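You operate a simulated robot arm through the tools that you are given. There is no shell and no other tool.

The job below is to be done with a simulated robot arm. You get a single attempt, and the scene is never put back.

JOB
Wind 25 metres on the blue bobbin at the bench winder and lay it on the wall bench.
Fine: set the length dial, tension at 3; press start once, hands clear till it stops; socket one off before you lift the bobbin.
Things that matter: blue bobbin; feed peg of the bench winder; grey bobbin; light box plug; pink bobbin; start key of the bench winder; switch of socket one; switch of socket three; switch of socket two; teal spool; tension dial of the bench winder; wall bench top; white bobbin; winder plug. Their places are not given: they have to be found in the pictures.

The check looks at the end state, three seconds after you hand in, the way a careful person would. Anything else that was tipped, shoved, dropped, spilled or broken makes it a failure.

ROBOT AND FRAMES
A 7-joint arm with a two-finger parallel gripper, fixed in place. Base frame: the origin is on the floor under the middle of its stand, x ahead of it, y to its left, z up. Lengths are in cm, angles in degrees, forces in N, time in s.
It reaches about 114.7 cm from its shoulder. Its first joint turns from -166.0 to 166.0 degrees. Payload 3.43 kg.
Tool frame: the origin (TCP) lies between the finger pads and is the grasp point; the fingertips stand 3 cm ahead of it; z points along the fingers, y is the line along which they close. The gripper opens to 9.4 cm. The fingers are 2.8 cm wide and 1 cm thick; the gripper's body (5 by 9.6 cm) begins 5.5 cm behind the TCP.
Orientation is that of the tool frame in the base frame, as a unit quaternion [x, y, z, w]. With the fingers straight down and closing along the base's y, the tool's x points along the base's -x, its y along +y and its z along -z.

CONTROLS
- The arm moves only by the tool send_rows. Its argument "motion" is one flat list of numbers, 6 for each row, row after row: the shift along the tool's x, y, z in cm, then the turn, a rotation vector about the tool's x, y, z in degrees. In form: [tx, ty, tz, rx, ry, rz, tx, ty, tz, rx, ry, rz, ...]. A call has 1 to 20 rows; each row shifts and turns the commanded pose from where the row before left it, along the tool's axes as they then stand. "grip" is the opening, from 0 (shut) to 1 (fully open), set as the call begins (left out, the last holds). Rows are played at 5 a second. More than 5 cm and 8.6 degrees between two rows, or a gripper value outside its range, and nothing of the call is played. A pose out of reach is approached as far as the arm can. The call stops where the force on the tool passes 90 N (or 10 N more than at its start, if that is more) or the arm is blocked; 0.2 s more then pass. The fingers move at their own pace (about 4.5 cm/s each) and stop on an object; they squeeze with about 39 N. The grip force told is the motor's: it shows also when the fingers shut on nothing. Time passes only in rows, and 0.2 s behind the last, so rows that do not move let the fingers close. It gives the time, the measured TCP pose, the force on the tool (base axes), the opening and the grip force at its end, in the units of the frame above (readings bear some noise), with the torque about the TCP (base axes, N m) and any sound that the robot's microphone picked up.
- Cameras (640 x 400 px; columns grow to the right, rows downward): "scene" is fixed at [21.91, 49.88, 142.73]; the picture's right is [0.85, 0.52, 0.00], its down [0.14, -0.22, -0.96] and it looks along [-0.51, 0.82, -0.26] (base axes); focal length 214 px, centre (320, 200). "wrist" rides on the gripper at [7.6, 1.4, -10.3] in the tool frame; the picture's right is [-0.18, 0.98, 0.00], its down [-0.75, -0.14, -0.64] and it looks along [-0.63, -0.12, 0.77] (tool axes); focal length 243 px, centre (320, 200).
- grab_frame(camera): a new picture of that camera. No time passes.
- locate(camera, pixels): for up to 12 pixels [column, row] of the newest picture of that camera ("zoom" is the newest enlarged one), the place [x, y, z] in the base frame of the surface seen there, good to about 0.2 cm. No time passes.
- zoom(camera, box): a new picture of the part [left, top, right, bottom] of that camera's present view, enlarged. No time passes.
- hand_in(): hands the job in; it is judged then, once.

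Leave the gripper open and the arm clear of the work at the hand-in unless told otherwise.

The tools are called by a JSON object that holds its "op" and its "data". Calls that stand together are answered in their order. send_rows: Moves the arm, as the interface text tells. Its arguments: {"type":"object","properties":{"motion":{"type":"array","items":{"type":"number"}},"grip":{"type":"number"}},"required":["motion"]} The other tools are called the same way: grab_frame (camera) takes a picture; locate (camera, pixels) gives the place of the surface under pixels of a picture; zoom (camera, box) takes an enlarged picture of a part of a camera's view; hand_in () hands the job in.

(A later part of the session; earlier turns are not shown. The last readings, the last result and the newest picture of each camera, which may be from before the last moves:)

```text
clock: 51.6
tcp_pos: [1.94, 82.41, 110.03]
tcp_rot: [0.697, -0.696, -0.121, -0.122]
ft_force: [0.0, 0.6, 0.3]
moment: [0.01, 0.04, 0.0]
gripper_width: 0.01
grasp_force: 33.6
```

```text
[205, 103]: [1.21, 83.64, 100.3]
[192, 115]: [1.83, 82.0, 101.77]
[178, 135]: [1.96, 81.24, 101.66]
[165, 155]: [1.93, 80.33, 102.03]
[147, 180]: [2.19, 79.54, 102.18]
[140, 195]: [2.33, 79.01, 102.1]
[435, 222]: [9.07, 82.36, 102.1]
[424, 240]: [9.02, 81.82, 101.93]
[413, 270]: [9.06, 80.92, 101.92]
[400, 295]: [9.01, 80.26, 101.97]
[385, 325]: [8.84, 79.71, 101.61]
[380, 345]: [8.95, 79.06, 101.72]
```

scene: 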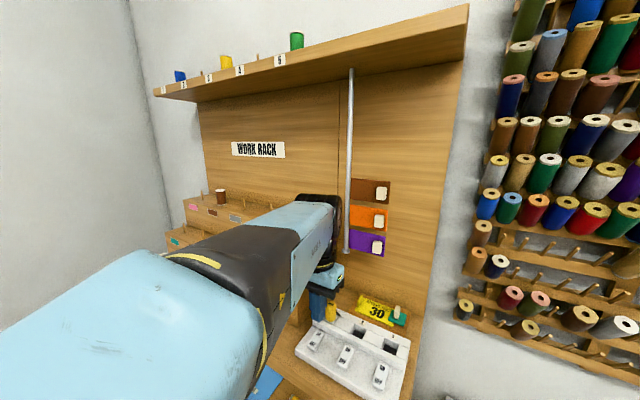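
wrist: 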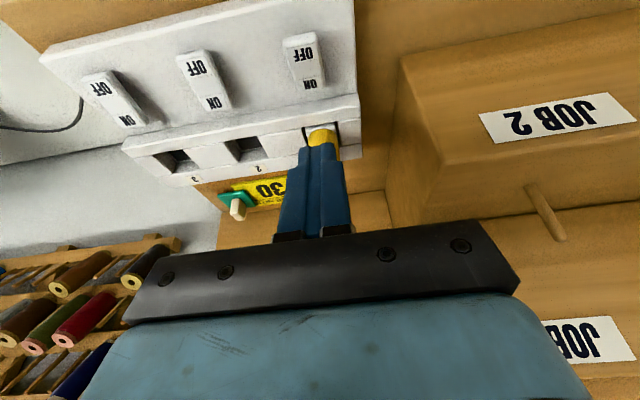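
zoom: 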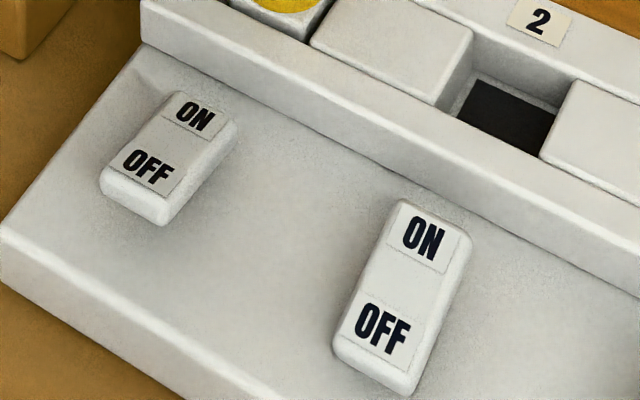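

Switch one now tilts the other way (ON end 101.7, OFF end 102.15): it is ON. Now back to the winder to check the display.

{"op": "send_rows", "data": {"motion": [-1.37, 0, -3.76, 0, 0, 0, -1.37, 0, -3.76, 0, 0, 0, 4.7, 0, -1.71, 0, 0, 0, 4.7, 0, -1.71, 0, 0, 0, 4.7, 0, -1.71, 0, 0, 0, 4.7, 0, -1.71, 0, 0, 0, 0, 0, 0, 0, 7, 0, 0, 0, 0, 0, 7, 0, 0, 0, 0, 0, 6, 0, 1.24, -4.3, 1.0, 0, 0, 0, 1.24, -4.3, 1.0, 0, 0, 0, 1.24, -4.3, 1.0, 0, 0, 0, 1.24, -4.3, 1.0, 0, 0, 0, 1.24, -4.3, 1.0, 0, 0, 0, 1.24, -4.3, 1.0, 0, 0, 0, 1.24, -4.3, 1.0, 0, 0, 0, 1.24, -4.3, 1.0, 0, 0, 0, 1.24, -4.3, 1.0, 0, 0, 0, 1.24, -4.3, 1.0, 0, 0, 0]}}

{"op": "grab_frame", "data": {"camera": "wrist"}}

{"op": "zoom", "data": {"camera": "wrist", "box": [230, 80, 420, 220]}}

{"op": "zoom", "data": {"camera": "scene", "box": [140, 180, 420, 400]}}

```text
clock: 55.6
tcp_pos: [44.85, 50.14, 108.07]
tcp_rot: [0.707, -0.707, 0.0, -0.001]
ft_force: [-1.3, -0.6, -0.7]
moment: [-0.01, -0.07, 0.01]
gripper_width: 0.0
grasp_force: 33.5
```

```text
taken
```

wrist: 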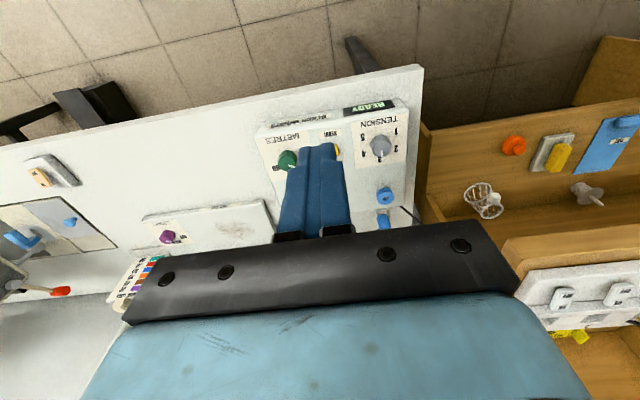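

```text
2.86 times, centred on (325, 150) of wrist
```

zoom: 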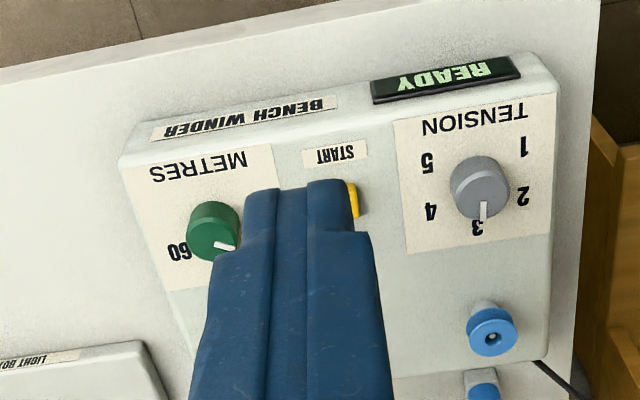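

```text
1.82 times, centred on (280, 290) of scene
```

zoom: 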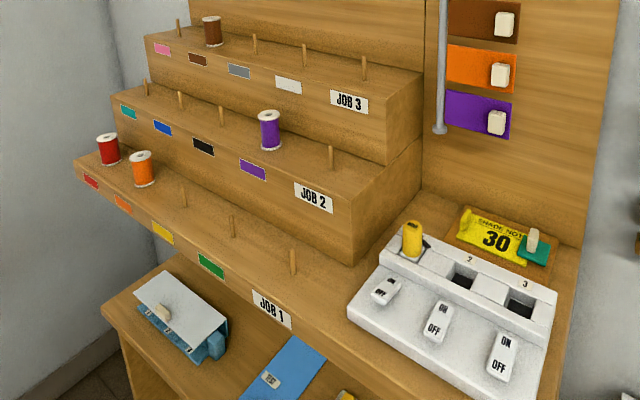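

The display now reads READY, tension 3, metres 25. Next: move the closed fingertips above the start key at (44.9,61.9).

{"op": "send_rows", "data": {"motion": [-2.35, -0.02, 3.6, 0, 0, 0, -2.35, 0, 3.6, 0, 0, 0, -2.35, 0, 3.6, 0, 0, 0, -2.35, 0, 3.6, 0, 0, 0, -2.35, 0, 3.6, 0, 0, 0]}}

{"op": "grab_frame", "data": {"camera": "wrist"}}

{"op": "zoom", "data": {"camera": "wrist", "box": [230, 50, 420, 200]}}

```text
clock: 56.8
tcp_pos: [45.14, 61.83, 90.16]
tcp_rot: [0.708, -0.706, 0.0, 0.0]
ft_force: [-0.2, -0.7, 1.0]
moment: [0.05, -0.03, -0.03]
gripper_width: 0.0
grasp_force: 33.0
```

```text
taken
```

wrist: 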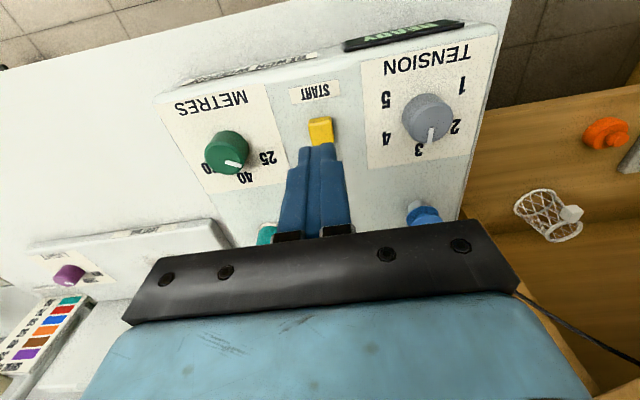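

```text
2.67 times, centred on (325, 125) of wrist
```

zoom: 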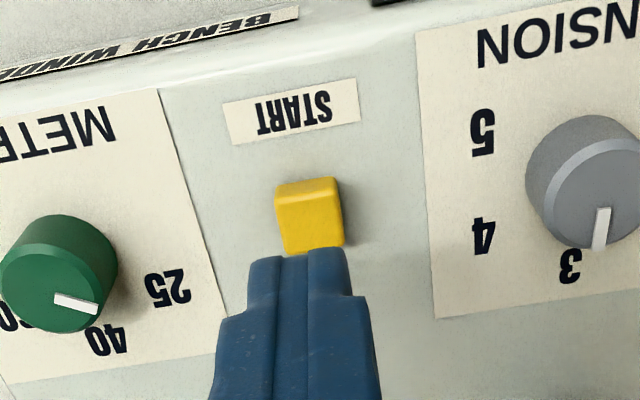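

Aligned above the yellow key. Confirming its position and lowering to just above.

{"op": "locate", "data": {"camera": "zoom", "pixels": [[309, 200], [309, 225], [285, 205], [335, 205], [309, 240]]}}

{"op": "send_rows", "data": {"motion": [0, 0.1, 1.8, 0, 0, 0, 0, 0, 1.8, 0, 0, 0]}}

{"op": "grab_frame", "data": {"camera": "wrist"}}

```text
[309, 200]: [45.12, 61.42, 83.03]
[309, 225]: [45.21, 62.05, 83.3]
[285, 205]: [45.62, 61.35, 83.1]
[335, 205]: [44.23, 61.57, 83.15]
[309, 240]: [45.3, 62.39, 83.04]
```

```text
clock: 57.4
tcp_pos: [44.97, 61.8, 86.51]
tcp_rot: [0.707, -0.707, 0.0, 0.001]
ft_force: [-0.6, -0.2, -0.1]
moment: [-0.02, -0.03, 0.02]
gripper_width: 0.02
grasp_force: 33.2
```

```text
taken
```

wrist: 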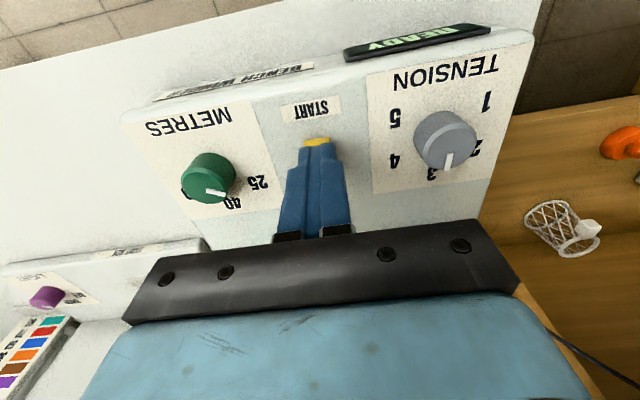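

Fingertips at z≈83.5, just above the key (83.1). Pressing gently in small steps within single calls, watching force and sound.

{"op": "send_rows", "data": {"motion": [0, 0, 0.2, 0, 0, 0, 0, 0, 0.2, 0, 0, 0]}}

```text
clock: 58.0
tcp_pos: [44.8, 61.83, 86.2]
tcp_rot: [0.708, -0.707, 0.0, 0.0]
ft_force: [0.1, 0.7, 0.2]
moment: [0.0, -0.06, 0.03]
gripper_width: 0.01
grasp_force: 32.5
```

{"op": "send_rows", "data": {"motion": [0, 0, 0.15, 0, 0, 0, 0, 0, 0.15, 0, 0, 0]}}

{"op": "zoom", "data": {"camera": "wrist", "box": [300, 0, 540, 180]}}

```text
clock: 58.6
tcp_pos: [44.82, 61.88, 85.89]
tcp_rot: [0.708, -0.707, 0.0, 0.0]
ft_force: [1.9, 1.2, 3.5]
moment: [0.01, -0.03, 0.01]
gripper_width: 0.0
grasp_force: 33.4
heard: click
```

```text
2.22 times, centred on (420, 90) of wrist
```

zoom: 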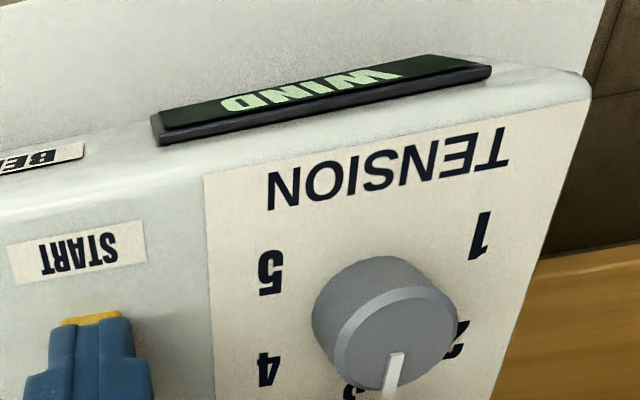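

A click was heard and the display reads WIND. Taking the hand straight up and away, toward the front, clear of the winder.

{"op": "send_rows", "data": {"motion": [0, 0, -2, 0, 0, 0, 0, 0, -4, 0, 0, 0, 0, 0, -4.5, 0, 0, 0, 1, 0, -4.5, 0, 0, 0, 4, 0, -2.5, 0, 0, 0, 4.5, 0, -1, 0, 0, 0, 4, 0, 0, 0, 0, 0]}}

{"op": "grab_frame", "data": {"camera": "wrist"}}

{"op": "zoom", "data": {"camera": "wrist", "box": [230, 80, 420, 220]}}

```text
clock: 60.2
tcp_pos: [44.87, 48.4, 104.33]
tcp_rot: [0.708, -0.706, 0.0, 0.0]
ft_force: [-0.4, 0.3, -0.9]
moment: [-0.04, 0.02, -0.02]
gripper_width: 0.0
grasp_force: 33.4
```

```text
taken
```

wrist: 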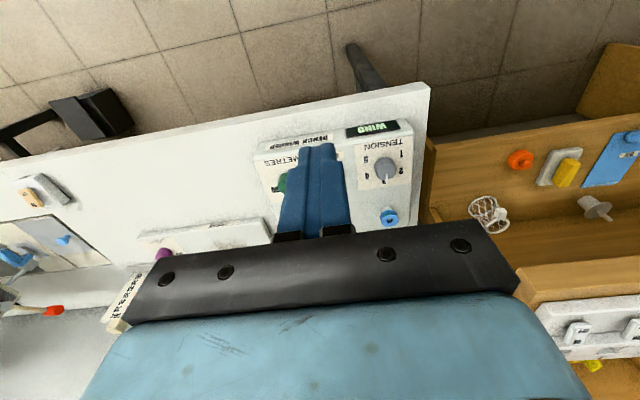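

```text
2.86 times, centred on (325, 150) of wrist
```

zoom: 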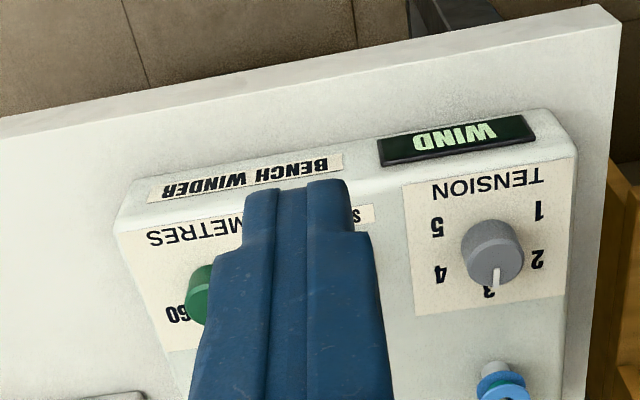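

It is winding (thread is building up on the bobbin). Waiting with hands clear.

{"op": "send_rows", "data": {"motion": [0, 0, 0, 0, 0, 0, 0, 0, 0, 0, 0, 0, 0, 0, 0, 0, 0, 0, 0, 0, 0, 0, 0, 0, 0, 0, 0, 0, 0, 0, 0, 0, 0, 0, 0, 0, 0, 0, 0, 0, 0, 0, 0, 0, 0, 0, 0, 0, 0, 0, 0, 0, 0, 0, 0, 0, 0, 0, 0, 0, 0, 0, 0, 0, 0, 0, 0, 0, 0, 0, 0, 0, 0, 0, 0, 0, 0, 0, 0, 0, 0, 0, 0, 0, 0, 0, 0, 0, 0, 0, 0, 0, 0, 0, 0, 0, 0, 0, 0, 0, 0, 0, 0, 0, 0, 0, 0, 0, 0, 0, 0, 0, 0, 0, 0, 0, 0, 0, 0, 0]}}

{"op": "zoom", "data": {"camera": "wrist", "box": [250, 100, 420, 240]}}

```text
clock: 64.4
tcp_pos: [44.93, 48.18, 104.25]
tcp_rot: [0.708, -0.707, 0.0, 0.0]
ft_force: [-0.6, -0.1, -0.7]
moment: [0.0, 0.01, -0.01]
gripper_width: 0.01
grasp_force: 33.1
```

```text
2.86 times, centred on (335, 170) of wrist
```

zoom: 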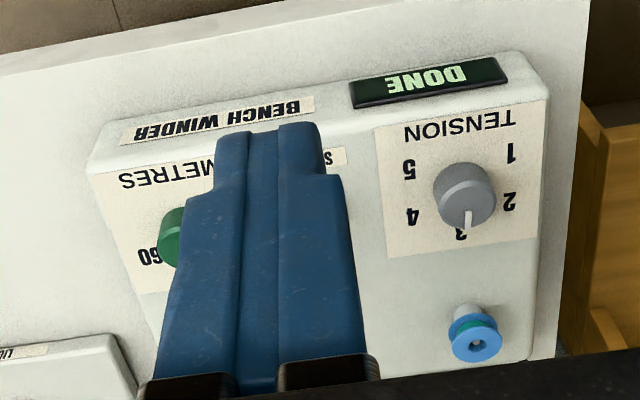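

The display reads DONE, bobbin wound with teal thread. Now socket one off: going back to the strip, to above the OFF end of switch one.

{"op": "send_rows", "data": {"motion": [0, 0, -4, 0, 0, 0, 0, 0, -4, 0, 0, 0, 0, 0, -4, 0, 0, 0, -2.18, 4.295, 0.2, 0, 0, 0, -2.18, 4.295, 0.2, 0, 0, 0, -2.18, 4.295, 0.2, 0, 0, 0, -2.18, 4.295, 0.2, 0, 0, 0, -2.18, 4.295, 0.2, 0, 0, 0, -2.18, 4.295, 0.2, 0, 0, 0, -2.18, 4.295, 0.2, 0, 0, 0, -2.18, 4.295, 0.2, 0, 0, 0, -2.18, 4.295, 0.2, 0, 0, 0, -2.18, 4.295, 0.2, 0, 0, 0, -2.5, 0, 2, 0, 0, 0, -2.5, 0, 2, 0, 0, 0, -2.5, 0, 2, 0, 0, 0]}}

{"op": "grab_frame", "data": {"camera": "wrist"}}

{"op": "zoom", "data": {"camera": "scene", "box": [280, 290, 400, 400]}}

```text
clock: 67.8
tcp_pos: [1.91, 77.63, 108.61]
tcp_rot: [0.708, -0.707, -0.001, 0.0]
ft_force: [-0.7, -0.4, 1.3]
moment: [0.05, 0.01, 0.02]
gripper_width: 0.0
grasp_force: 32.5
```

```text
taken
```

wrist: 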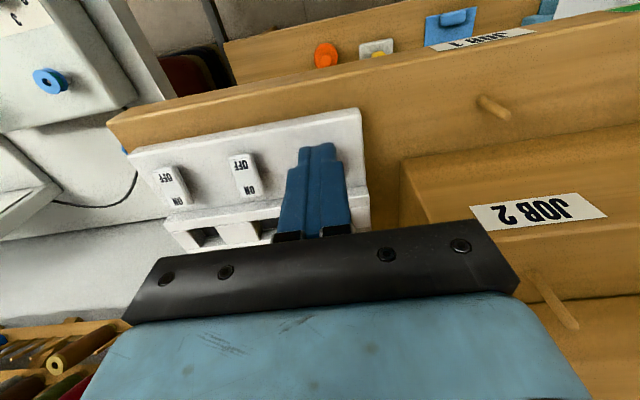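

```text
3.64 times, centred on (340, 345) of scene
```

zoom: 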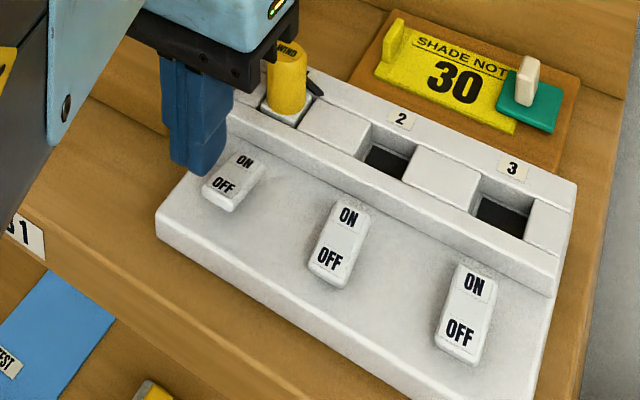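

Fingertips are above the OFF end's front edge (y 76.2–79.0). Lowering to just above it, then pressing stepwise.

{"op": "send_rows", "data": {"motion": [0, 0, 1.6, 0, 0, 0, 0, 0, 1.5, 0, 0, 0]}}

{"op": "send_rows", "data": {"motion": [0, 0, 0.25, 0, 0, 0, 0, 0, 0.25, 0, 0, 0]}}

{"op": "send_rows", "data": {"motion": [0, 0, 0.25, 0, 0, 0, 0, 0, 0.25, 0, 0, 0]}}

{"op": "grab_frame", "data": {"camera": "wrist"}}

{"op": "zoom", "data": {"camera": "scene", "box": [280, 290, 400, 400]}}

```text
clock: 68.4
tcp_pos: [1.84, 77.79, 105.42]
tcp_rot: [-0.707, 0.707, -0.001, -0.001]
ft_force: [-0.6, 0.0, -0.7]
moment: [0.0, -0.01, 0.0]
gripper_width: 0.0
grasp_force: 33.1
```

```text
clock: 69.0
tcp_pos: [1.82, 77.63, 104.96]
tcp_rot: [0.708, -0.707, 0.0, 0.0]
ft_force: [-0.7, 0.3, -0.8]
moment: [0.01, 0.01, -0.02]
gripper_width: 0.0
grasp_force: 32.8
```

```text
clock: 69.6
tcp_pos: [1.79, 77.6, 104.38]
tcp_rot: [0.708, -0.707, 0.001, 0.0]
ft_force: [2.3, -17.5, 5.1]
moment: [-0.44, -0.1, -0.05]
gripper_width: 0.0
grasp_force: 33.3
```

```text
taken
```

wrist: 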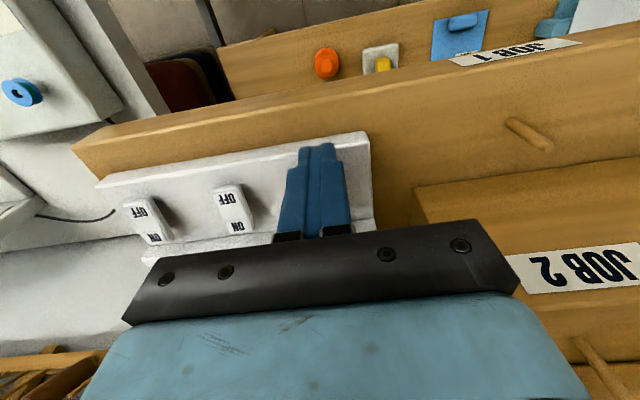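

```text
3.64 times, centred on (340, 345) of scene
```

zoom: 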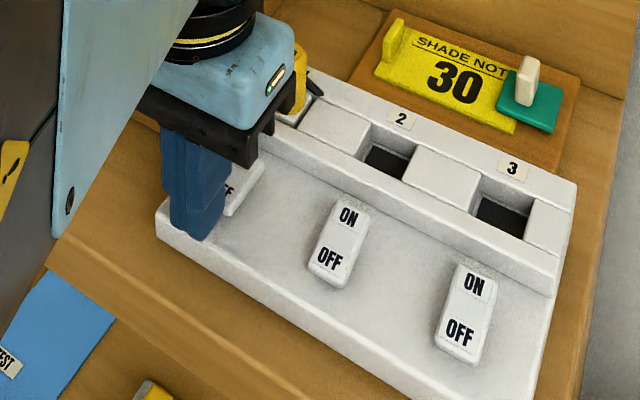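

A sideways force (-17 N) shows the finger slipped at the rocker's rounded front end. Backing up 2.5 cm immediately and looking.

{"op": "send_rows", "data": {"motion": [0, 0, -1.0, 0, 0, 0, 0, 0, -1.5, 0, 0, 0, 3, 0, -2, 0, 0, 0]}}

{"op": "grab_frame", "data": {"camera": "wrist"}}

{"op": "zoom", "data": {"camera": "scene", "box": [300, 320, 370, 370]}}

{"op": "locate", "data": {"camera": "zoom", "pixels": [[205, 110], [192, 118], [178, 135], [165, 155], [147, 180], [135, 190], [424, 240], [385, 325], [20, 250], [300, 350], [150, 30], [600, 350]]}}

```text
clock: 70.4
tcp_pos: [1.89, 74.62, 108.89]
tcp_rot: [0.708, -0.707, 0.0, 0.001]
ft_force: [1.1, 0.2, 0.4]
moment: [-0.05, 0.02, 0.0]
gripper_width: 0.01
grasp_force: 33.6
```

```text
taken
```

wrist: 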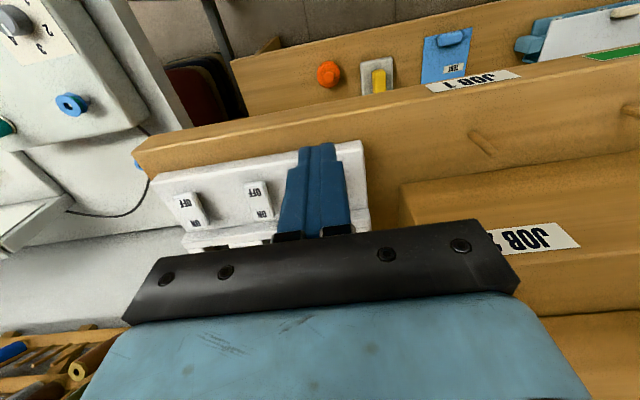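

```text
8.00 times, centred on (335, 345) of scene
```

zoom: 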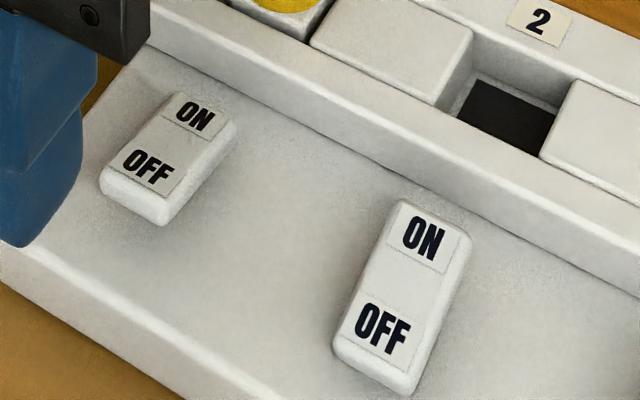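

```text
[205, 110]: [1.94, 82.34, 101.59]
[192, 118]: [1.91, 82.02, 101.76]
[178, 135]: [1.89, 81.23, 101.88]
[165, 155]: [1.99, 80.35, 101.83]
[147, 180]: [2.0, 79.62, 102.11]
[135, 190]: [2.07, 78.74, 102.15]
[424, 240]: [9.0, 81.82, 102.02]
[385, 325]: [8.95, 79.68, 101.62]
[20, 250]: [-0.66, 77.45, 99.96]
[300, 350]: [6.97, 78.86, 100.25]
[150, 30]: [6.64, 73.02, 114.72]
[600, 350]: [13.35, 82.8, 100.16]
```

The strip is unmoved and switch one still ON. I'll use the mirrored method that worked before: tilt the tool 20° the other way and press at the OFF end (TCP y≈78.6).

{"op": "send_rows", "data": {"motion": [0, 0, 0, 0, 7, 0, 0, 0, 0, 0, 7, 0, 0, 0, 0, 0, 6, 0, -2.33, -0.03, 0.584, 0, 0, 0, -2.33, -0.03, 0.584, 0, 0, 0]}}

{"op": "grab_frame", "data": {"camera": "wrist"}}

{"op": "zoom", "data": {"camera": "scene", "box": [280, 290, 400, 400]}}

```text
clock: 71.6
tcp_pos: [2.01, 78.49, 106.14]
tcp_rot: [0.697, -0.696, 0.122, 0.122]
ft_force: [0.8, 0.2, 0.7]
moment: [0.04, 0.0, 0.02]
gripper_width: 0.01
grasp_force: 32.9
```

```text
taken
```

wrist: 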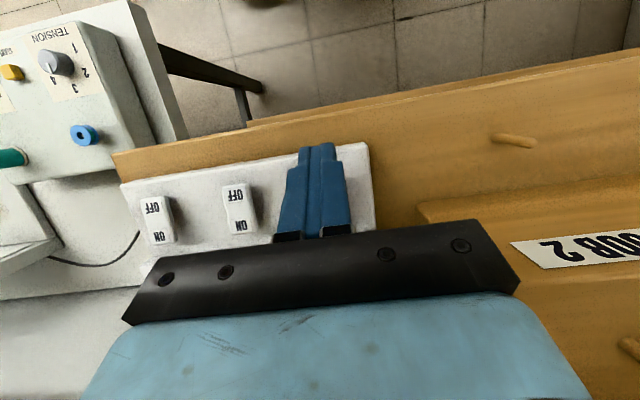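

```text
3.64 times, centred on (340, 345) of scene
```

zoom: 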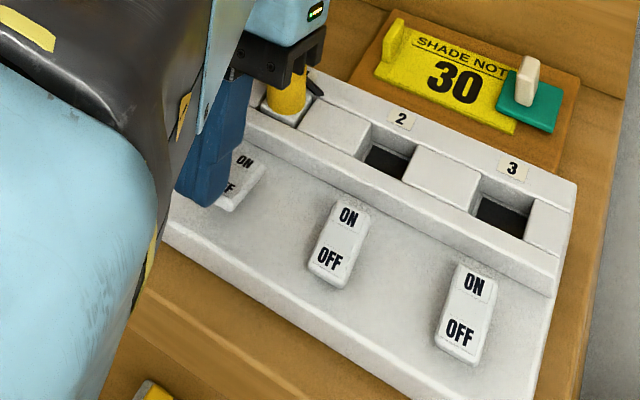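

Clear of the plug. Lowering vertically in small steps.

{"op": "send_rows", "data": {"motion": [-0.12, 0, 0.33, 0, 0, 0, -0.0855, 0, 0.235, 0, 0, 0]}}

{"op": "send_rows", "data": {"motion": [-0.0855, 0, 0.235, 0, 0, 0, -0.0855, 0, 0.235, 0, 0, 0]}}

{"op": "send_rows", "data": {"motion": [-0.0855, 0, 0.235, 0, 0, 0, 0, 0, 0, 0, 0, 0]}}

{"op": "zoom", "data": {"camera": "scene", "box": [280, 290, 400, 400]}}

```text
clock: 72.2
tcp_pos: [1.9, 78.56, 105.51]
tcp_rot: [0.697, -0.695, 0.124, 0.123]
ft_force: [0.4, 0.1, 0.2]
moment: [0.01, -0.04, -0.01]
gripper_width: 0.0
grasp_force: 33.0
```

```text
clock: 72.8
tcp_pos: [1.98, 78.76, 105.05]
tcp_rot: [0.697, -0.695, 0.123, 0.123]
ft_force: [0.8, 0.3, 0.6]
moment: [-0.01, 0.01, -0.03]
gripper_width: 0.01
grasp_force: 33.0
```

```text
clock: 73.4
tcp_pos: [2.0, 78.57, 104.72]
tcp_rot: [0.697, -0.696, 0.123, 0.123]
ft_force: [-0.6, 0.4, -0.3]
moment: [0.02, 0.0, 0.01]
gripper_width: 0.0
grasp_force: 33.6
```

```text
3.64 times, centred on (340, 345) of scene
```

zoom: 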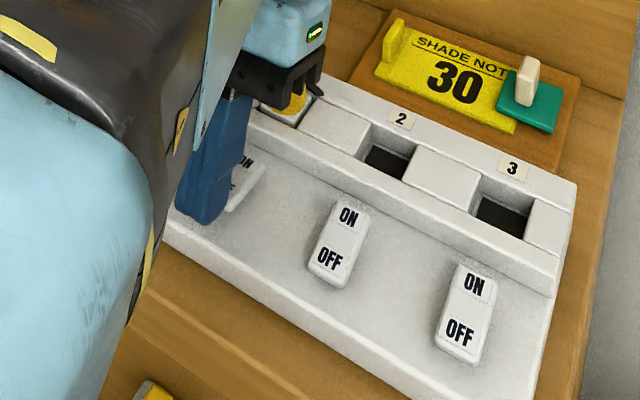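

No contact yet: the rounded fingertip is just in front of the rocker's end. Going up 0.6, 0.6 cm toward +y, then down again.

{"op": "send_rows", "data": {"motion": [0.205, 0, -0.564, 0, 0, 0, -0.564, 0, -0.205, 0, 0, 0, -0.0855, 0, 0.235, 0, 0, 0]}}

{"op": "send_rows", "data": {"motion": [-0.0855, 0, 0.235, 0, 0, 0, 0, 0, 0, 0, 0, 0]}}

{"op": "send_rows", "data": {"motion": [-0.0855, 0, 0.235, 0, 0, 0, 0, 0, 0, 0, 0, 0]}}

{"op": "zoom", "data": {"camera": "scene", "box": [290, 300, 380, 370]}}

```text
clock: 74.2
tcp_pos: [1.91, 79.23, 105.19]
tcp_rot: [0.697, -0.695, 0.124, 0.124]
ft_force: [-0.2, 0.6, 0.1]
moment: [-0.01, 0.0, 0.0]
gripper_width: 0.0
grasp_force: 32.5
```

```text
clock: 74.8
tcp_pos: [1.94, 79.11, 104.84]
tcp_rot: [-0.696, 0.696, -0.122, -0.124]
ft_force: [0.2, 0.1, 1.2]
moment: [-0.01, 0.02, 0.05]
gripper_width: 0.0
grasp_force: 33.2
```

```text
clock: 75.4
tcp_pos: [1.9, 79.17, 104.61]
tcp_rot: [0.697, -0.696, 0.123, 0.123]
ft_force: [-0.5, 0.5, -0.2]
moment: [0.02, 0.02, -0.01]
gripper_width: 0.02
grasp_force: 32.8
```

```text
5.71 times, centred on (335, 335) of scene
```

zoom: 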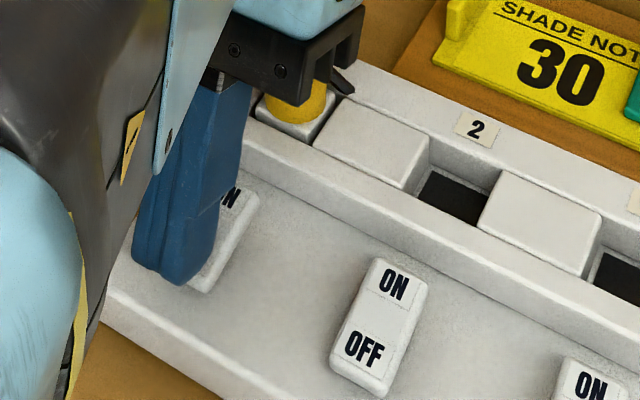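

{"op": "send_rows", "data": {"motion": [-0.0855, 0, 0.235, 0, 0, 0, 0, 0, 0, 0, 0, 0]}}

{"op": "send_rows", "data": {"motion": [-0.0684, 0, 0.188, 0, 0, 0, 0, 0, 0, 0, 0, 0]}}

{"op": "zoom", "data": {"camera": "scene", "box": [290, 300, 380, 370]}}

```text
clock: 76.0
tcp_pos: [1.84, 79.23, 104.62]
tcp_rot: [0.697, -0.696, 0.122, 0.123]
ft_force: [-0.8, 3.4, 19.2]
moment: [0.18, -0.03, 0.08]
gripper_width: 0.0
grasp_force: 32.9
```

```text
clock: 76.6
tcp_pos: [1.99, 79.14, 104.62]
tcp_rot: [0.697, -0.696, 0.12, 0.121]
ft_force: [-0.9, 9.5, 50.8]
moment: [0.45, 0.03, -0.01]
gripper_width: 0.0
grasp_force: 32.9
```

```text
5.71 times, centred on (335, 335) of scene
```

zoom: 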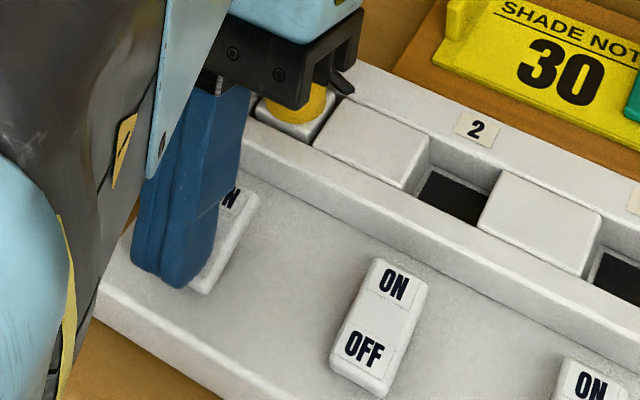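

Bottomed at 50 N. Lifting and backing off to read switch one.

{"op": "send_rows", "data": {"motion": [0.684, 0, -1.88, 0, 0, 0, 0.684, 0, -1.88, 0, 0, 0, 4, 0, -2, 0, 0, 0, 4.5, 0, -1.5, 0, 0, 0]}}

{"op": "zoom", "data": {"camera": "scene", "box": [300, 320, 370, 370]}}

{"op": "locate", "data": {"camera": "zoom", "pixels": [[205, 105], [192, 115], [178, 135], [165, 155], [147, 180], [140, 195], [435, 222], [424, 240], [413, 270], [400, 295], [385, 325], [380, 345]]}}

```text
clock: 77.6
tcp_pos: [1.94, 72.42, 114.33]
tcp_rot: [0.697, -0.696, 0.124, 0.123]
ft_force: [-0.7, 1.2, -0.8]
moment: [-0.09, -0.03, -0.01]
gripper_width: 0.0
grasp_force: 32.6
```

```text
8.00 times, centred on (335, 345) of scene
```

zoom: 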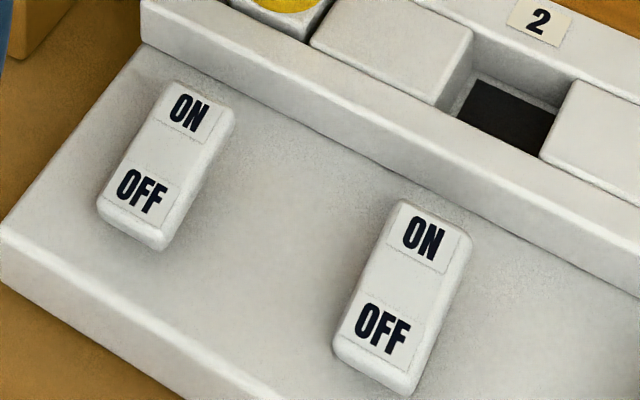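

```text
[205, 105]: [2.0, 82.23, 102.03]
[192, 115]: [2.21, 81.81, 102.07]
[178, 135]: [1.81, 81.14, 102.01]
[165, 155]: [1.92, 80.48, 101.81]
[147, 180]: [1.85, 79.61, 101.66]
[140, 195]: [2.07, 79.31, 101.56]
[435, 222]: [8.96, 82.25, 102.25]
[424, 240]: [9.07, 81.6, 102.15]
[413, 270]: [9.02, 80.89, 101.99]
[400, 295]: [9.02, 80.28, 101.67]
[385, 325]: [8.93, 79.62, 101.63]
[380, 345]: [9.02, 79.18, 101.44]
```

Switch one is OFF again (ON end 102.05, OFF end 101.6). Now back to the winder, opening the fingers, to verify the display and look at the bobbin.

{"op": "send_rows", "data": {"motion": [0, 0, 0, 0, -7, 0, 0, 0, 0, 0, -7, 0, 0, 0, 0, 0, -6, 0, 1.93, -4.22, 0.67, 0, 0, 0, 1.93, -4.22, 0.67, 0, 0, 0, 1.93, -4.22, 0.67, 0, 0, 0, 1.93, -4.22, 0.67, 0, 0, 0, 1.93, -4.22, 0.67, 0, 0, 0, 1.93, -4.22, 0.67, 0, 0, 0, 1.93, -4.22, 0.67, 0, 0, 0, 1.93, -4.22, 0.67, 0, 0, 0, 1.93, -4.22, 0.67, 0, 0, 0], "grip": 0.7}}

{"op": "grab_frame", "data": {"camera": "wrist"}}

{"op": "zoom", "data": {"camera": "wrist", "box": [230, 80, 420, 240]}}

{"op": "zoom", "data": {"camera": "scene", "box": [290, 280, 420, 400]}}

```text
clock: 80.2
tcp_pos: [40.03, 55.07, 108.3]
tcp_rot: [0.708, -0.707, 0.0, 0.0]
ft_force: [-0.7, -0.5, -0.5]
moment: [-0.07, -0.03, 0.02]
gripper_width: 6.58
grasp_force: 0.1
```

```text
taken
```

wrist: 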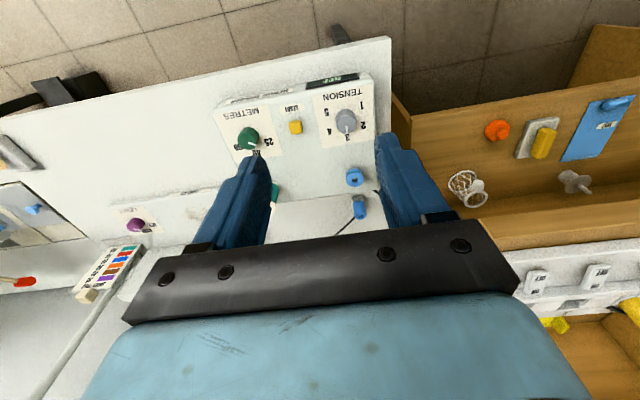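

```text
2.50 times, centred on (325, 160) of wrist
```

zoom: 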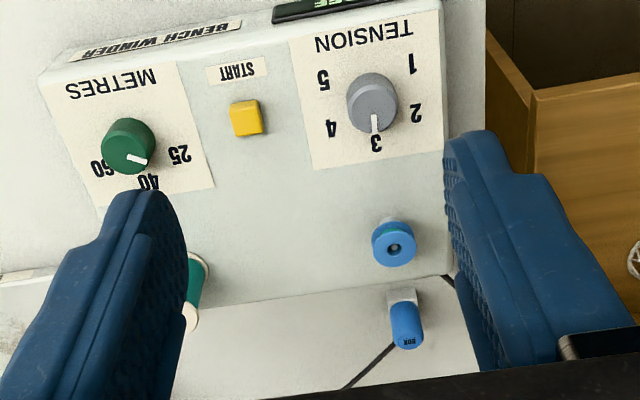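

```text
3.33 times, centred on (355, 340) of scene
```

zoom: 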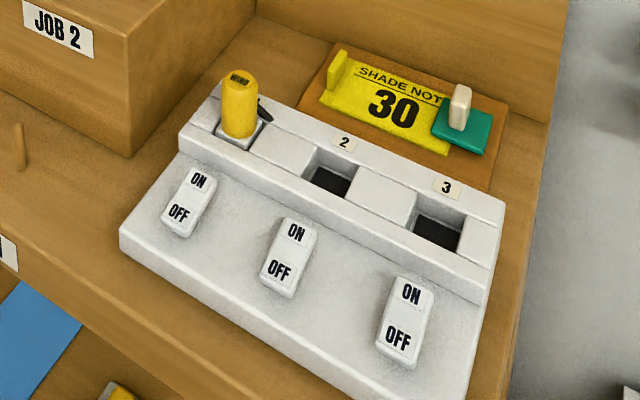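

{"op": "zoom", "data": {"camera": "wrist", "box": [290, 60, 400, 120]}}

{"op": "zoom", "data": {"camera": "wrist", "box": [320, 150, 400, 220]}}

{"op": "locate", "data": {"camera": "zoom", "pixels": [[275, 220], [300, 235], [240, 225], [335, 220], [275, 180], [275, 255], [275, 165], [275, 150], [330, 160], [320, 290]]}}

```text
5.82 times, centred on (345, 90) of wrist
```

zoom: 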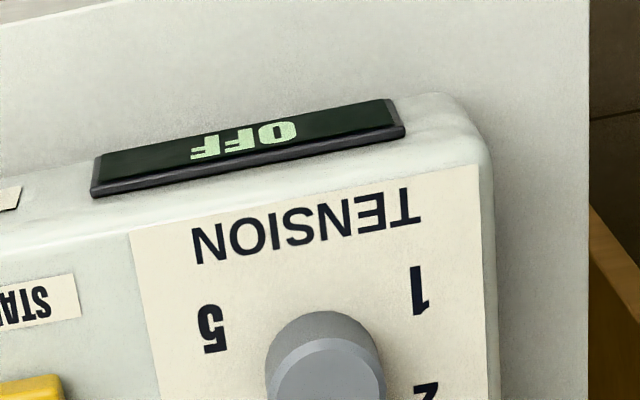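

```text
5.71 times, centred on (360, 185) of wrist
```

zoom: 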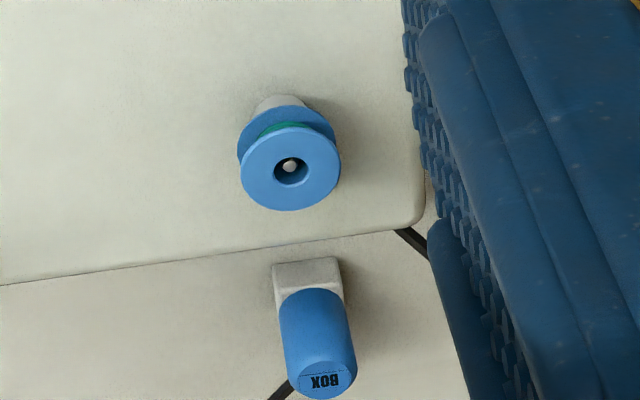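

```text
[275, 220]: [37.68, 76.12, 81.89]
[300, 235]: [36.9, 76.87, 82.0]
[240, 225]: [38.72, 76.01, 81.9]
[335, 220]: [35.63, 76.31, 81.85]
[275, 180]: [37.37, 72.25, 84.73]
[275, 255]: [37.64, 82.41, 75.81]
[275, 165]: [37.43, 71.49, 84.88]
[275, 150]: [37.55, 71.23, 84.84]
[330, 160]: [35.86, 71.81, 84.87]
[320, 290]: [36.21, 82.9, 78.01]
```

Display reads OFF. Measuring the bobbin's rim for its centre.

{"op": "locate", "data": {"camera": "zoom", "pixels": [[246, 168], [336, 166], [290, 128], [292, 207], [310, 168], [272, 168], [250, 120], [325, 122], [280, 100], [300, 114]]}}

```text
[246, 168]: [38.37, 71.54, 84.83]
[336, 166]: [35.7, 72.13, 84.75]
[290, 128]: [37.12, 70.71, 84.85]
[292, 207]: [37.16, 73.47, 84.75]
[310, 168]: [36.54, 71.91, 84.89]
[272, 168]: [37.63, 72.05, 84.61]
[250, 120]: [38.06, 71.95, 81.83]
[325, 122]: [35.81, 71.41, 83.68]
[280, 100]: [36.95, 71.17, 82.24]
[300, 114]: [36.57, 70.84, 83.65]
```

Bobbin: centre ≈(37.05,72.05), flange Ø≈2.75, top z 84.85, lower flange ≈83.5. Moving above it with fingers open ~5.6 cm.

{"op": "send_rows", "data": {"motion": [-3.386, 0.596, 2.66, 0, 0, 0, -3.386, 0.596, 2.66, 0, 0, 0, -3.386, 0.596, 2.66, 0, 0, 0, -3.386, 0.596, 2.66, 0, 0, 0, -3.386, 0.596, 2.66, 0, 0, 0], "grip": 0.6}}

{"op": "grab_frame", "data": {"camera": "wrist"}}

{"op": "zoom", "data": {"camera": "wrist", "box": [250, 60, 400, 180]}}

```text
clock: 81.4
tcp_pos: [36.96, 72.06, 95.2]
tcp_rot: [0.707, -0.707, 0.0, 0.0]
ft_force: [0.1, -0.7, 0.9]
moment: [0.02, -0.02, 0.03]
gripper_width: 5.64
grasp_force: 0.0
```

```text
taken
```

wrist: 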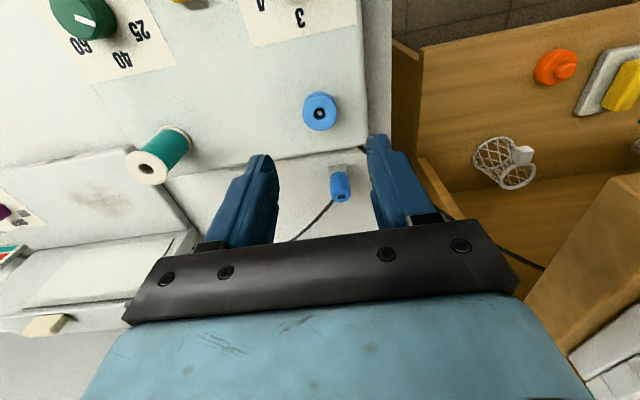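

```text
3.33 times, centred on (325, 120) of wrist
```

zoom: 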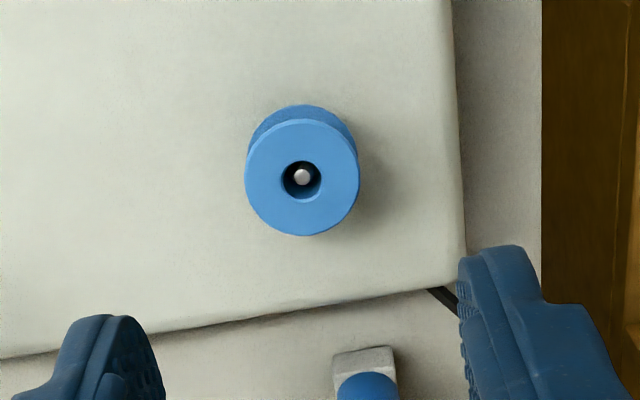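

{"op": "locate", "data": {"camera": "zoom", "pixels": [[248, 178], [355, 178], [301, 124], [301, 232], [285, 210], [320, 150], [270, 178], [335, 178], [335, 120], [302, 176]]}}

```text
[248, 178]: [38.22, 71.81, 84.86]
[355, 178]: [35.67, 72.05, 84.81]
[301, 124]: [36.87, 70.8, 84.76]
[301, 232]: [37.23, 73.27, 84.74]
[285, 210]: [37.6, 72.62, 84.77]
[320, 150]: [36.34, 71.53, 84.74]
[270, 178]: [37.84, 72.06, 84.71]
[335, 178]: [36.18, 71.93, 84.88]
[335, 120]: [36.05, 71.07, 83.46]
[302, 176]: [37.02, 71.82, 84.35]
```

Centre (36.95,72.03) matches the TCP. Descending to z=86.4.

{"op": "send_rows", "data": {"motion": [0, 0, 2.5, 0, 0, 0, 0, 0, 2.5, 0, 0, 0, 0, 0, 2.0, 0, 0, 0, 0, 0, 1.75, 0, 0, 0, 0, 0, 0, 0, 0, 0]}}

{"op": "grab_frame", "data": {"camera": "wrist"}}

{"op": "zoom", "data": {"camera": "wrist", "box": [240, 90, 400, 210]}}

```text
clock: 82.6
tcp_pos: [36.91, 71.98, 86.28]
tcp_rot: [0.708, -0.706, -0.001, 0.0]
ft_force: [0.2, 0.3, -0.5]
moment: [-0.01, 0.04, 0.0]
gripper_width: 5.65
grasp_force: 0.1
```

```text
taken
```

wrist: 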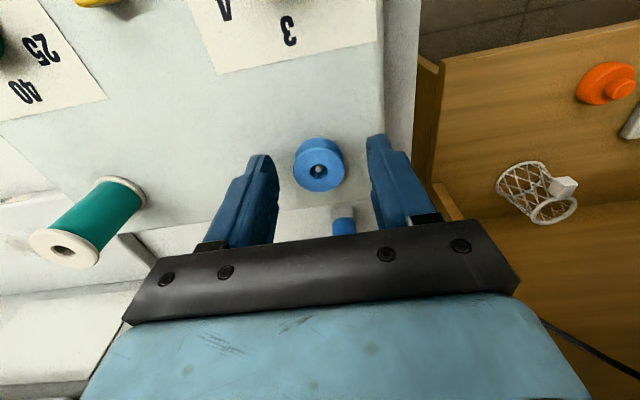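

```text
3.33 times, centred on (320, 150) of wrist
```

zoom: 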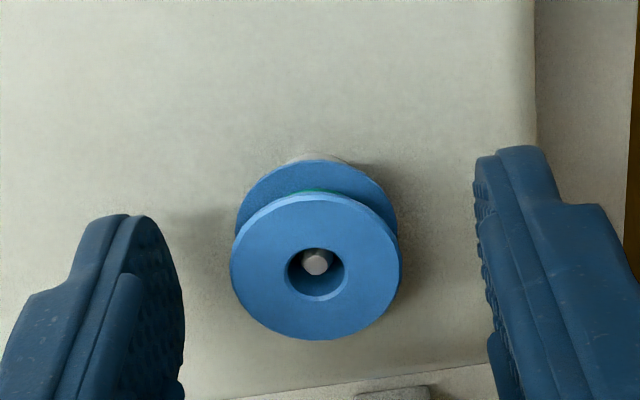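

The bobbin sits midway between the fingers. Closing.

{"op": "send_rows", "data": {"motion": [0, 0, 0, 0, 0, 0, 0, 0, 0, 0, 0, 0, 0, 0, 0, 0, 0, 0, 0, 0, 0, 0, 0, 0, 0, 0, 0, 0, 0, 0], "grip": 0}}

{"op": "grab_frame", "data": {"camera": "wrist"}}

```text
clock: 83.8
tcp_pos: [36.94, 71.88, 86.21]
tcp_rot: [0.708, -0.706, 0.0, 0.0]
ft_force: [-0.7, -0.4, -0.3]
moment: [-0.02, -0.01, -0.01]
gripper_width: 2.6
grasp_force: 39.2
```

```text
taken
```

wrist: 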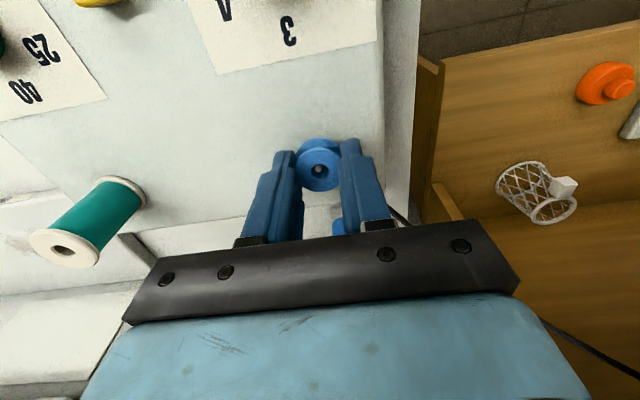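

Gripped at 2.6 cm with 39 N. Lifting straight up, slowly first.

{"op": "send_rows", "data": {"motion": [0, 0, -0.7, 0, 0, 0, 0, 0, -0.8, 0, 0, 0, 0, 0, -1.5, 0, 0, 0, 0, 0, -2, 0, 0, 0, 0, 0, -3, 0, 0, 0, 0, 0, -3, 0, 0, 0]}}

{"op": "grab_frame", "data": {"camera": "wrist"}}

{"op": "zoom", "data": {"camera": "wrist", "box": [240, 60, 400, 200]}}

```text
clock: 85.2
tcp_pos: [36.94, 72.1, 97.29]
tcp_rot: [0.708, -0.706, 0.001, 0.002]
ft_force: [1.2, 1.2, -1.3]
moment: [-0.03, -0.02, 0.01]
gripper_width: 2.62
grasp_force: 39.0
```

```text
taken
```

wrist: 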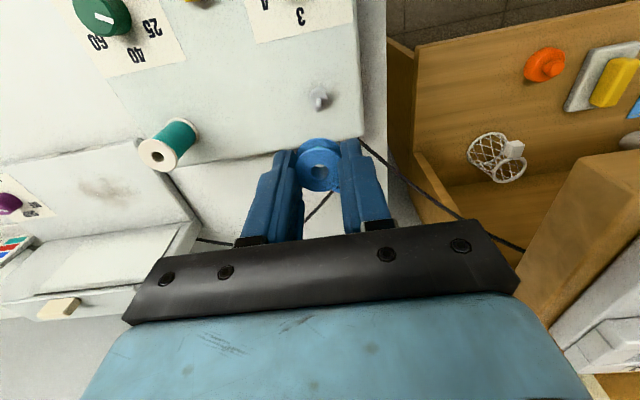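

```text
2.86 times, centred on (320, 130) of wrist
```

zoom: 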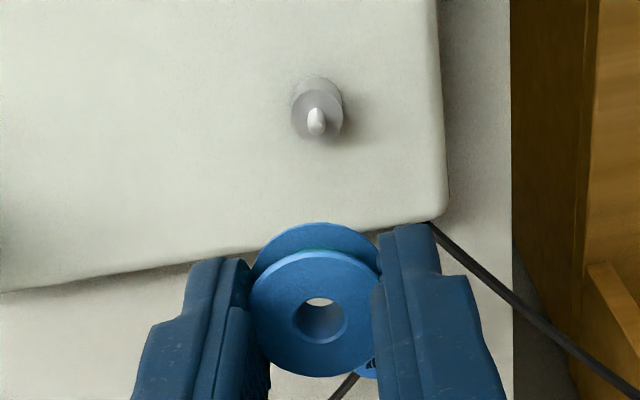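

The bobbin is off the spindle. Carrying it over the dials at z=97 to the free front area of the wall bench near (68,61.5).

{"op": "send_rows", "data": {"motion": [1.514, -4.43, 0, 0, 0, 0, 1.514, -4.43, 0, 0, 0, 0, 1.514, -4.43, 0, 0, 0, 0, 1.514, -4.43, 0, 0, 0, 0, 1.514, -4.43, 0, 0, 0, 0, 1.514, -4.43, 0, 0, 0, 0, 1.514, -4.43, 0, 0, 0, 0]}}

{"op": "grab_frame", "data": {"camera": "wrist"}}

{"op": "locate", "data": {"camera": "wrist", "pixels": [[320, 100], [400, 100], [250, 100], [320, 60], [220, 150], [420, 150], [180, 120], [330, 205], [450, 130], [480, 180], [150, 190], [320, 165]]}}

```text
clock: 86.8
tcp_pos: [67.84, 61.48, 97.31]
tcp_rot: [0.708, -0.706, 0.0, 0.002]
ft_force: [-1.1, 1.0, -0.3]
moment: [-0.06, -0.06, -0.01]
gripper_width: 2.59
grasp_force: 39.0
```

```text
taken
```

wrist: 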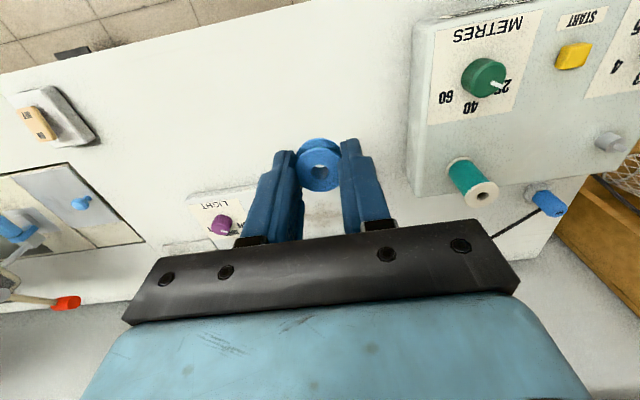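

```text
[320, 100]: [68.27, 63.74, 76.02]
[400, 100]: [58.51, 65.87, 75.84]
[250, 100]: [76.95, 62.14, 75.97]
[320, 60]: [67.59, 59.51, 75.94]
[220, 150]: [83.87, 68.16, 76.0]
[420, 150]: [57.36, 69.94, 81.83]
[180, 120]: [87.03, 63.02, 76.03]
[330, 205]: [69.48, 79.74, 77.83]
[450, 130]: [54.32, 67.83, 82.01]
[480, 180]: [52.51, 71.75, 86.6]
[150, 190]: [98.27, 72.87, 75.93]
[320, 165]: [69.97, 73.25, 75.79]
```

The area around (68,61.5) is free bench top (z≈76.0). Descending with the bobbin to just above it.

{"op": "send_rows", "data": {"motion": [0, 0, 4.3, 0, 0, 0, 0, 0, 4.3, 0, 0, 0, 0, 0, 4.3, 0, 0, 0, 0, 0, 4.0, 0, 0, 0, 0, 0, 0, 0, 0, 0]}}

{"op": "send_rows", "data": {"motion": [0, 0, 0.5, 0, 0, 0, 0, 0, 0.3, 0, 0, 0, 0, 0, 0, 0, 0, 0]}}

{"op": "grab_frame", "data": {"camera": "wrist"}}

{"op": "zoom", "data": {"camera": "wrist", "box": [240, 90, 400, 210]}}

```text
clock: 88.0
tcp_pos: [68.07, 61.57, 80.32]
tcp_rot: [0.708, -0.706, 0.0, 0.001]
ft_force: [0.4, 0.0, -0.4]
moment: [-0.01, -0.01, 0.0]
gripper_width: 2.62
grasp_force: 39.0
```

```text
clock: 88.8
tcp_pos: [67.93, 61.55, 79.63]
tcp_rot: [0.708, -0.706, 0.0, 0.0]
ft_force: [0.6, 0.1, 0.4]
moment: [-0.03, -0.02, 0.0]
gripper_width: 2.61
grasp_force: 38.9
```

```text
taken
```

wrist: 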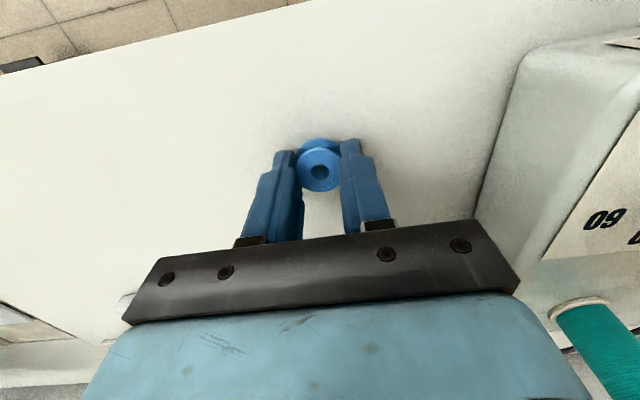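

```text
3.33 times, centred on (320, 150) of wrist
```

zoom: 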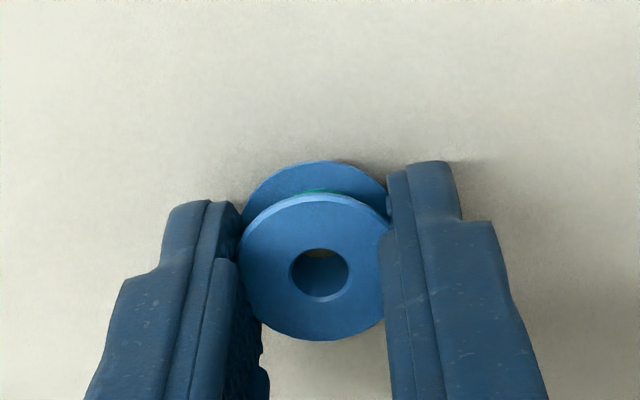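

Still about 0.6 cm above the bench. Lowering in small steps until light contact.

{"op": "send_rows", "data": {"motion": [0, 0, 0.2, 0, 0, 0, 0, 0, 0.15, 0, 0, 0, 0, 0, 0, 0, 0, 0]}}

{"op": "send_rows", "data": {"motion": [0, 0, 0.12, 0, 0, 0, 0, 0, 0, 0, 0, 0]}}

{"op": "send_rows", "data": {"motion": [0, 0, 0.12, 0, 0, 0, 0, 0, 0, 0, 0, 0]}}

```text
clock: 89.6
tcp_pos: [67.98, 61.5, 79.23]
tcp_rot: [0.708, -0.707, 0.0, -0.001]
ft_force: [-0.2, -0.3, -0.6]
moment: [-0.03, -0.02, 0.0]
gripper_width: 2.61
grasp_force: 39.0
```

```text
clock: 90.2
tcp_pos: [67.97, 61.55, 79.12]
tcp_rot: [0.708, -0.707, 0.0, 0.0]
ft_force: [0.4, -1.3, 0.0]
moment: [0.02, -0.03, -0.03]
gripper_width: 2.62
grasp_force: 38.9
```

```text
clock: 90.8
tcp_pos: [67.97, 61.55, 78.99]
tcp_rot: [0.707, -0.707, 0.0, 0.0]
ft_force: [-1.0, -0.2, -0.1]
moment: [0.01, 0.01, 0.02]
gripper_width: 2.62
grasp_force: 39.3
```

{"op": "send_rows", "data": {"motion": [0, 0, 0.08, 0, 0, 0, 0, 0, 0, 0, 0, 0]}}

{"op": "zoom", "data": {"camera": "wrist", "box": [240, 90, 400, 210]}}

```text
clock: 91.4
tcp_pos: [67.88, 61.56, 79.04]
tcp_rot: [0.708, -0.707, 0.0, 0.0]
ft_force: [0.5, 0.0, 3.7]
moment: [0.05, -0.02, 0.01]
gripper_width: 2.61
grasp_force: 39.2
```

```text
3.33 times, centred on (320, 150) of wrist
```

zoom: 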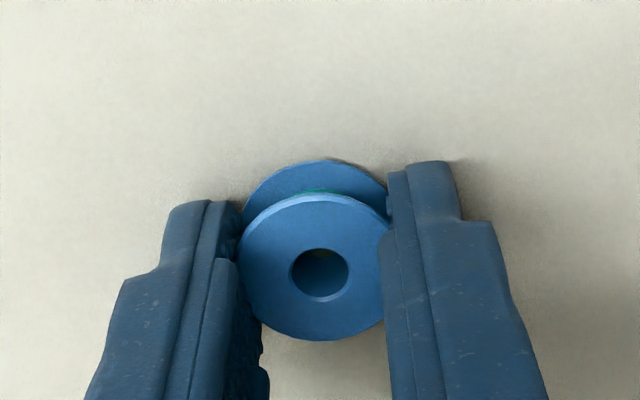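

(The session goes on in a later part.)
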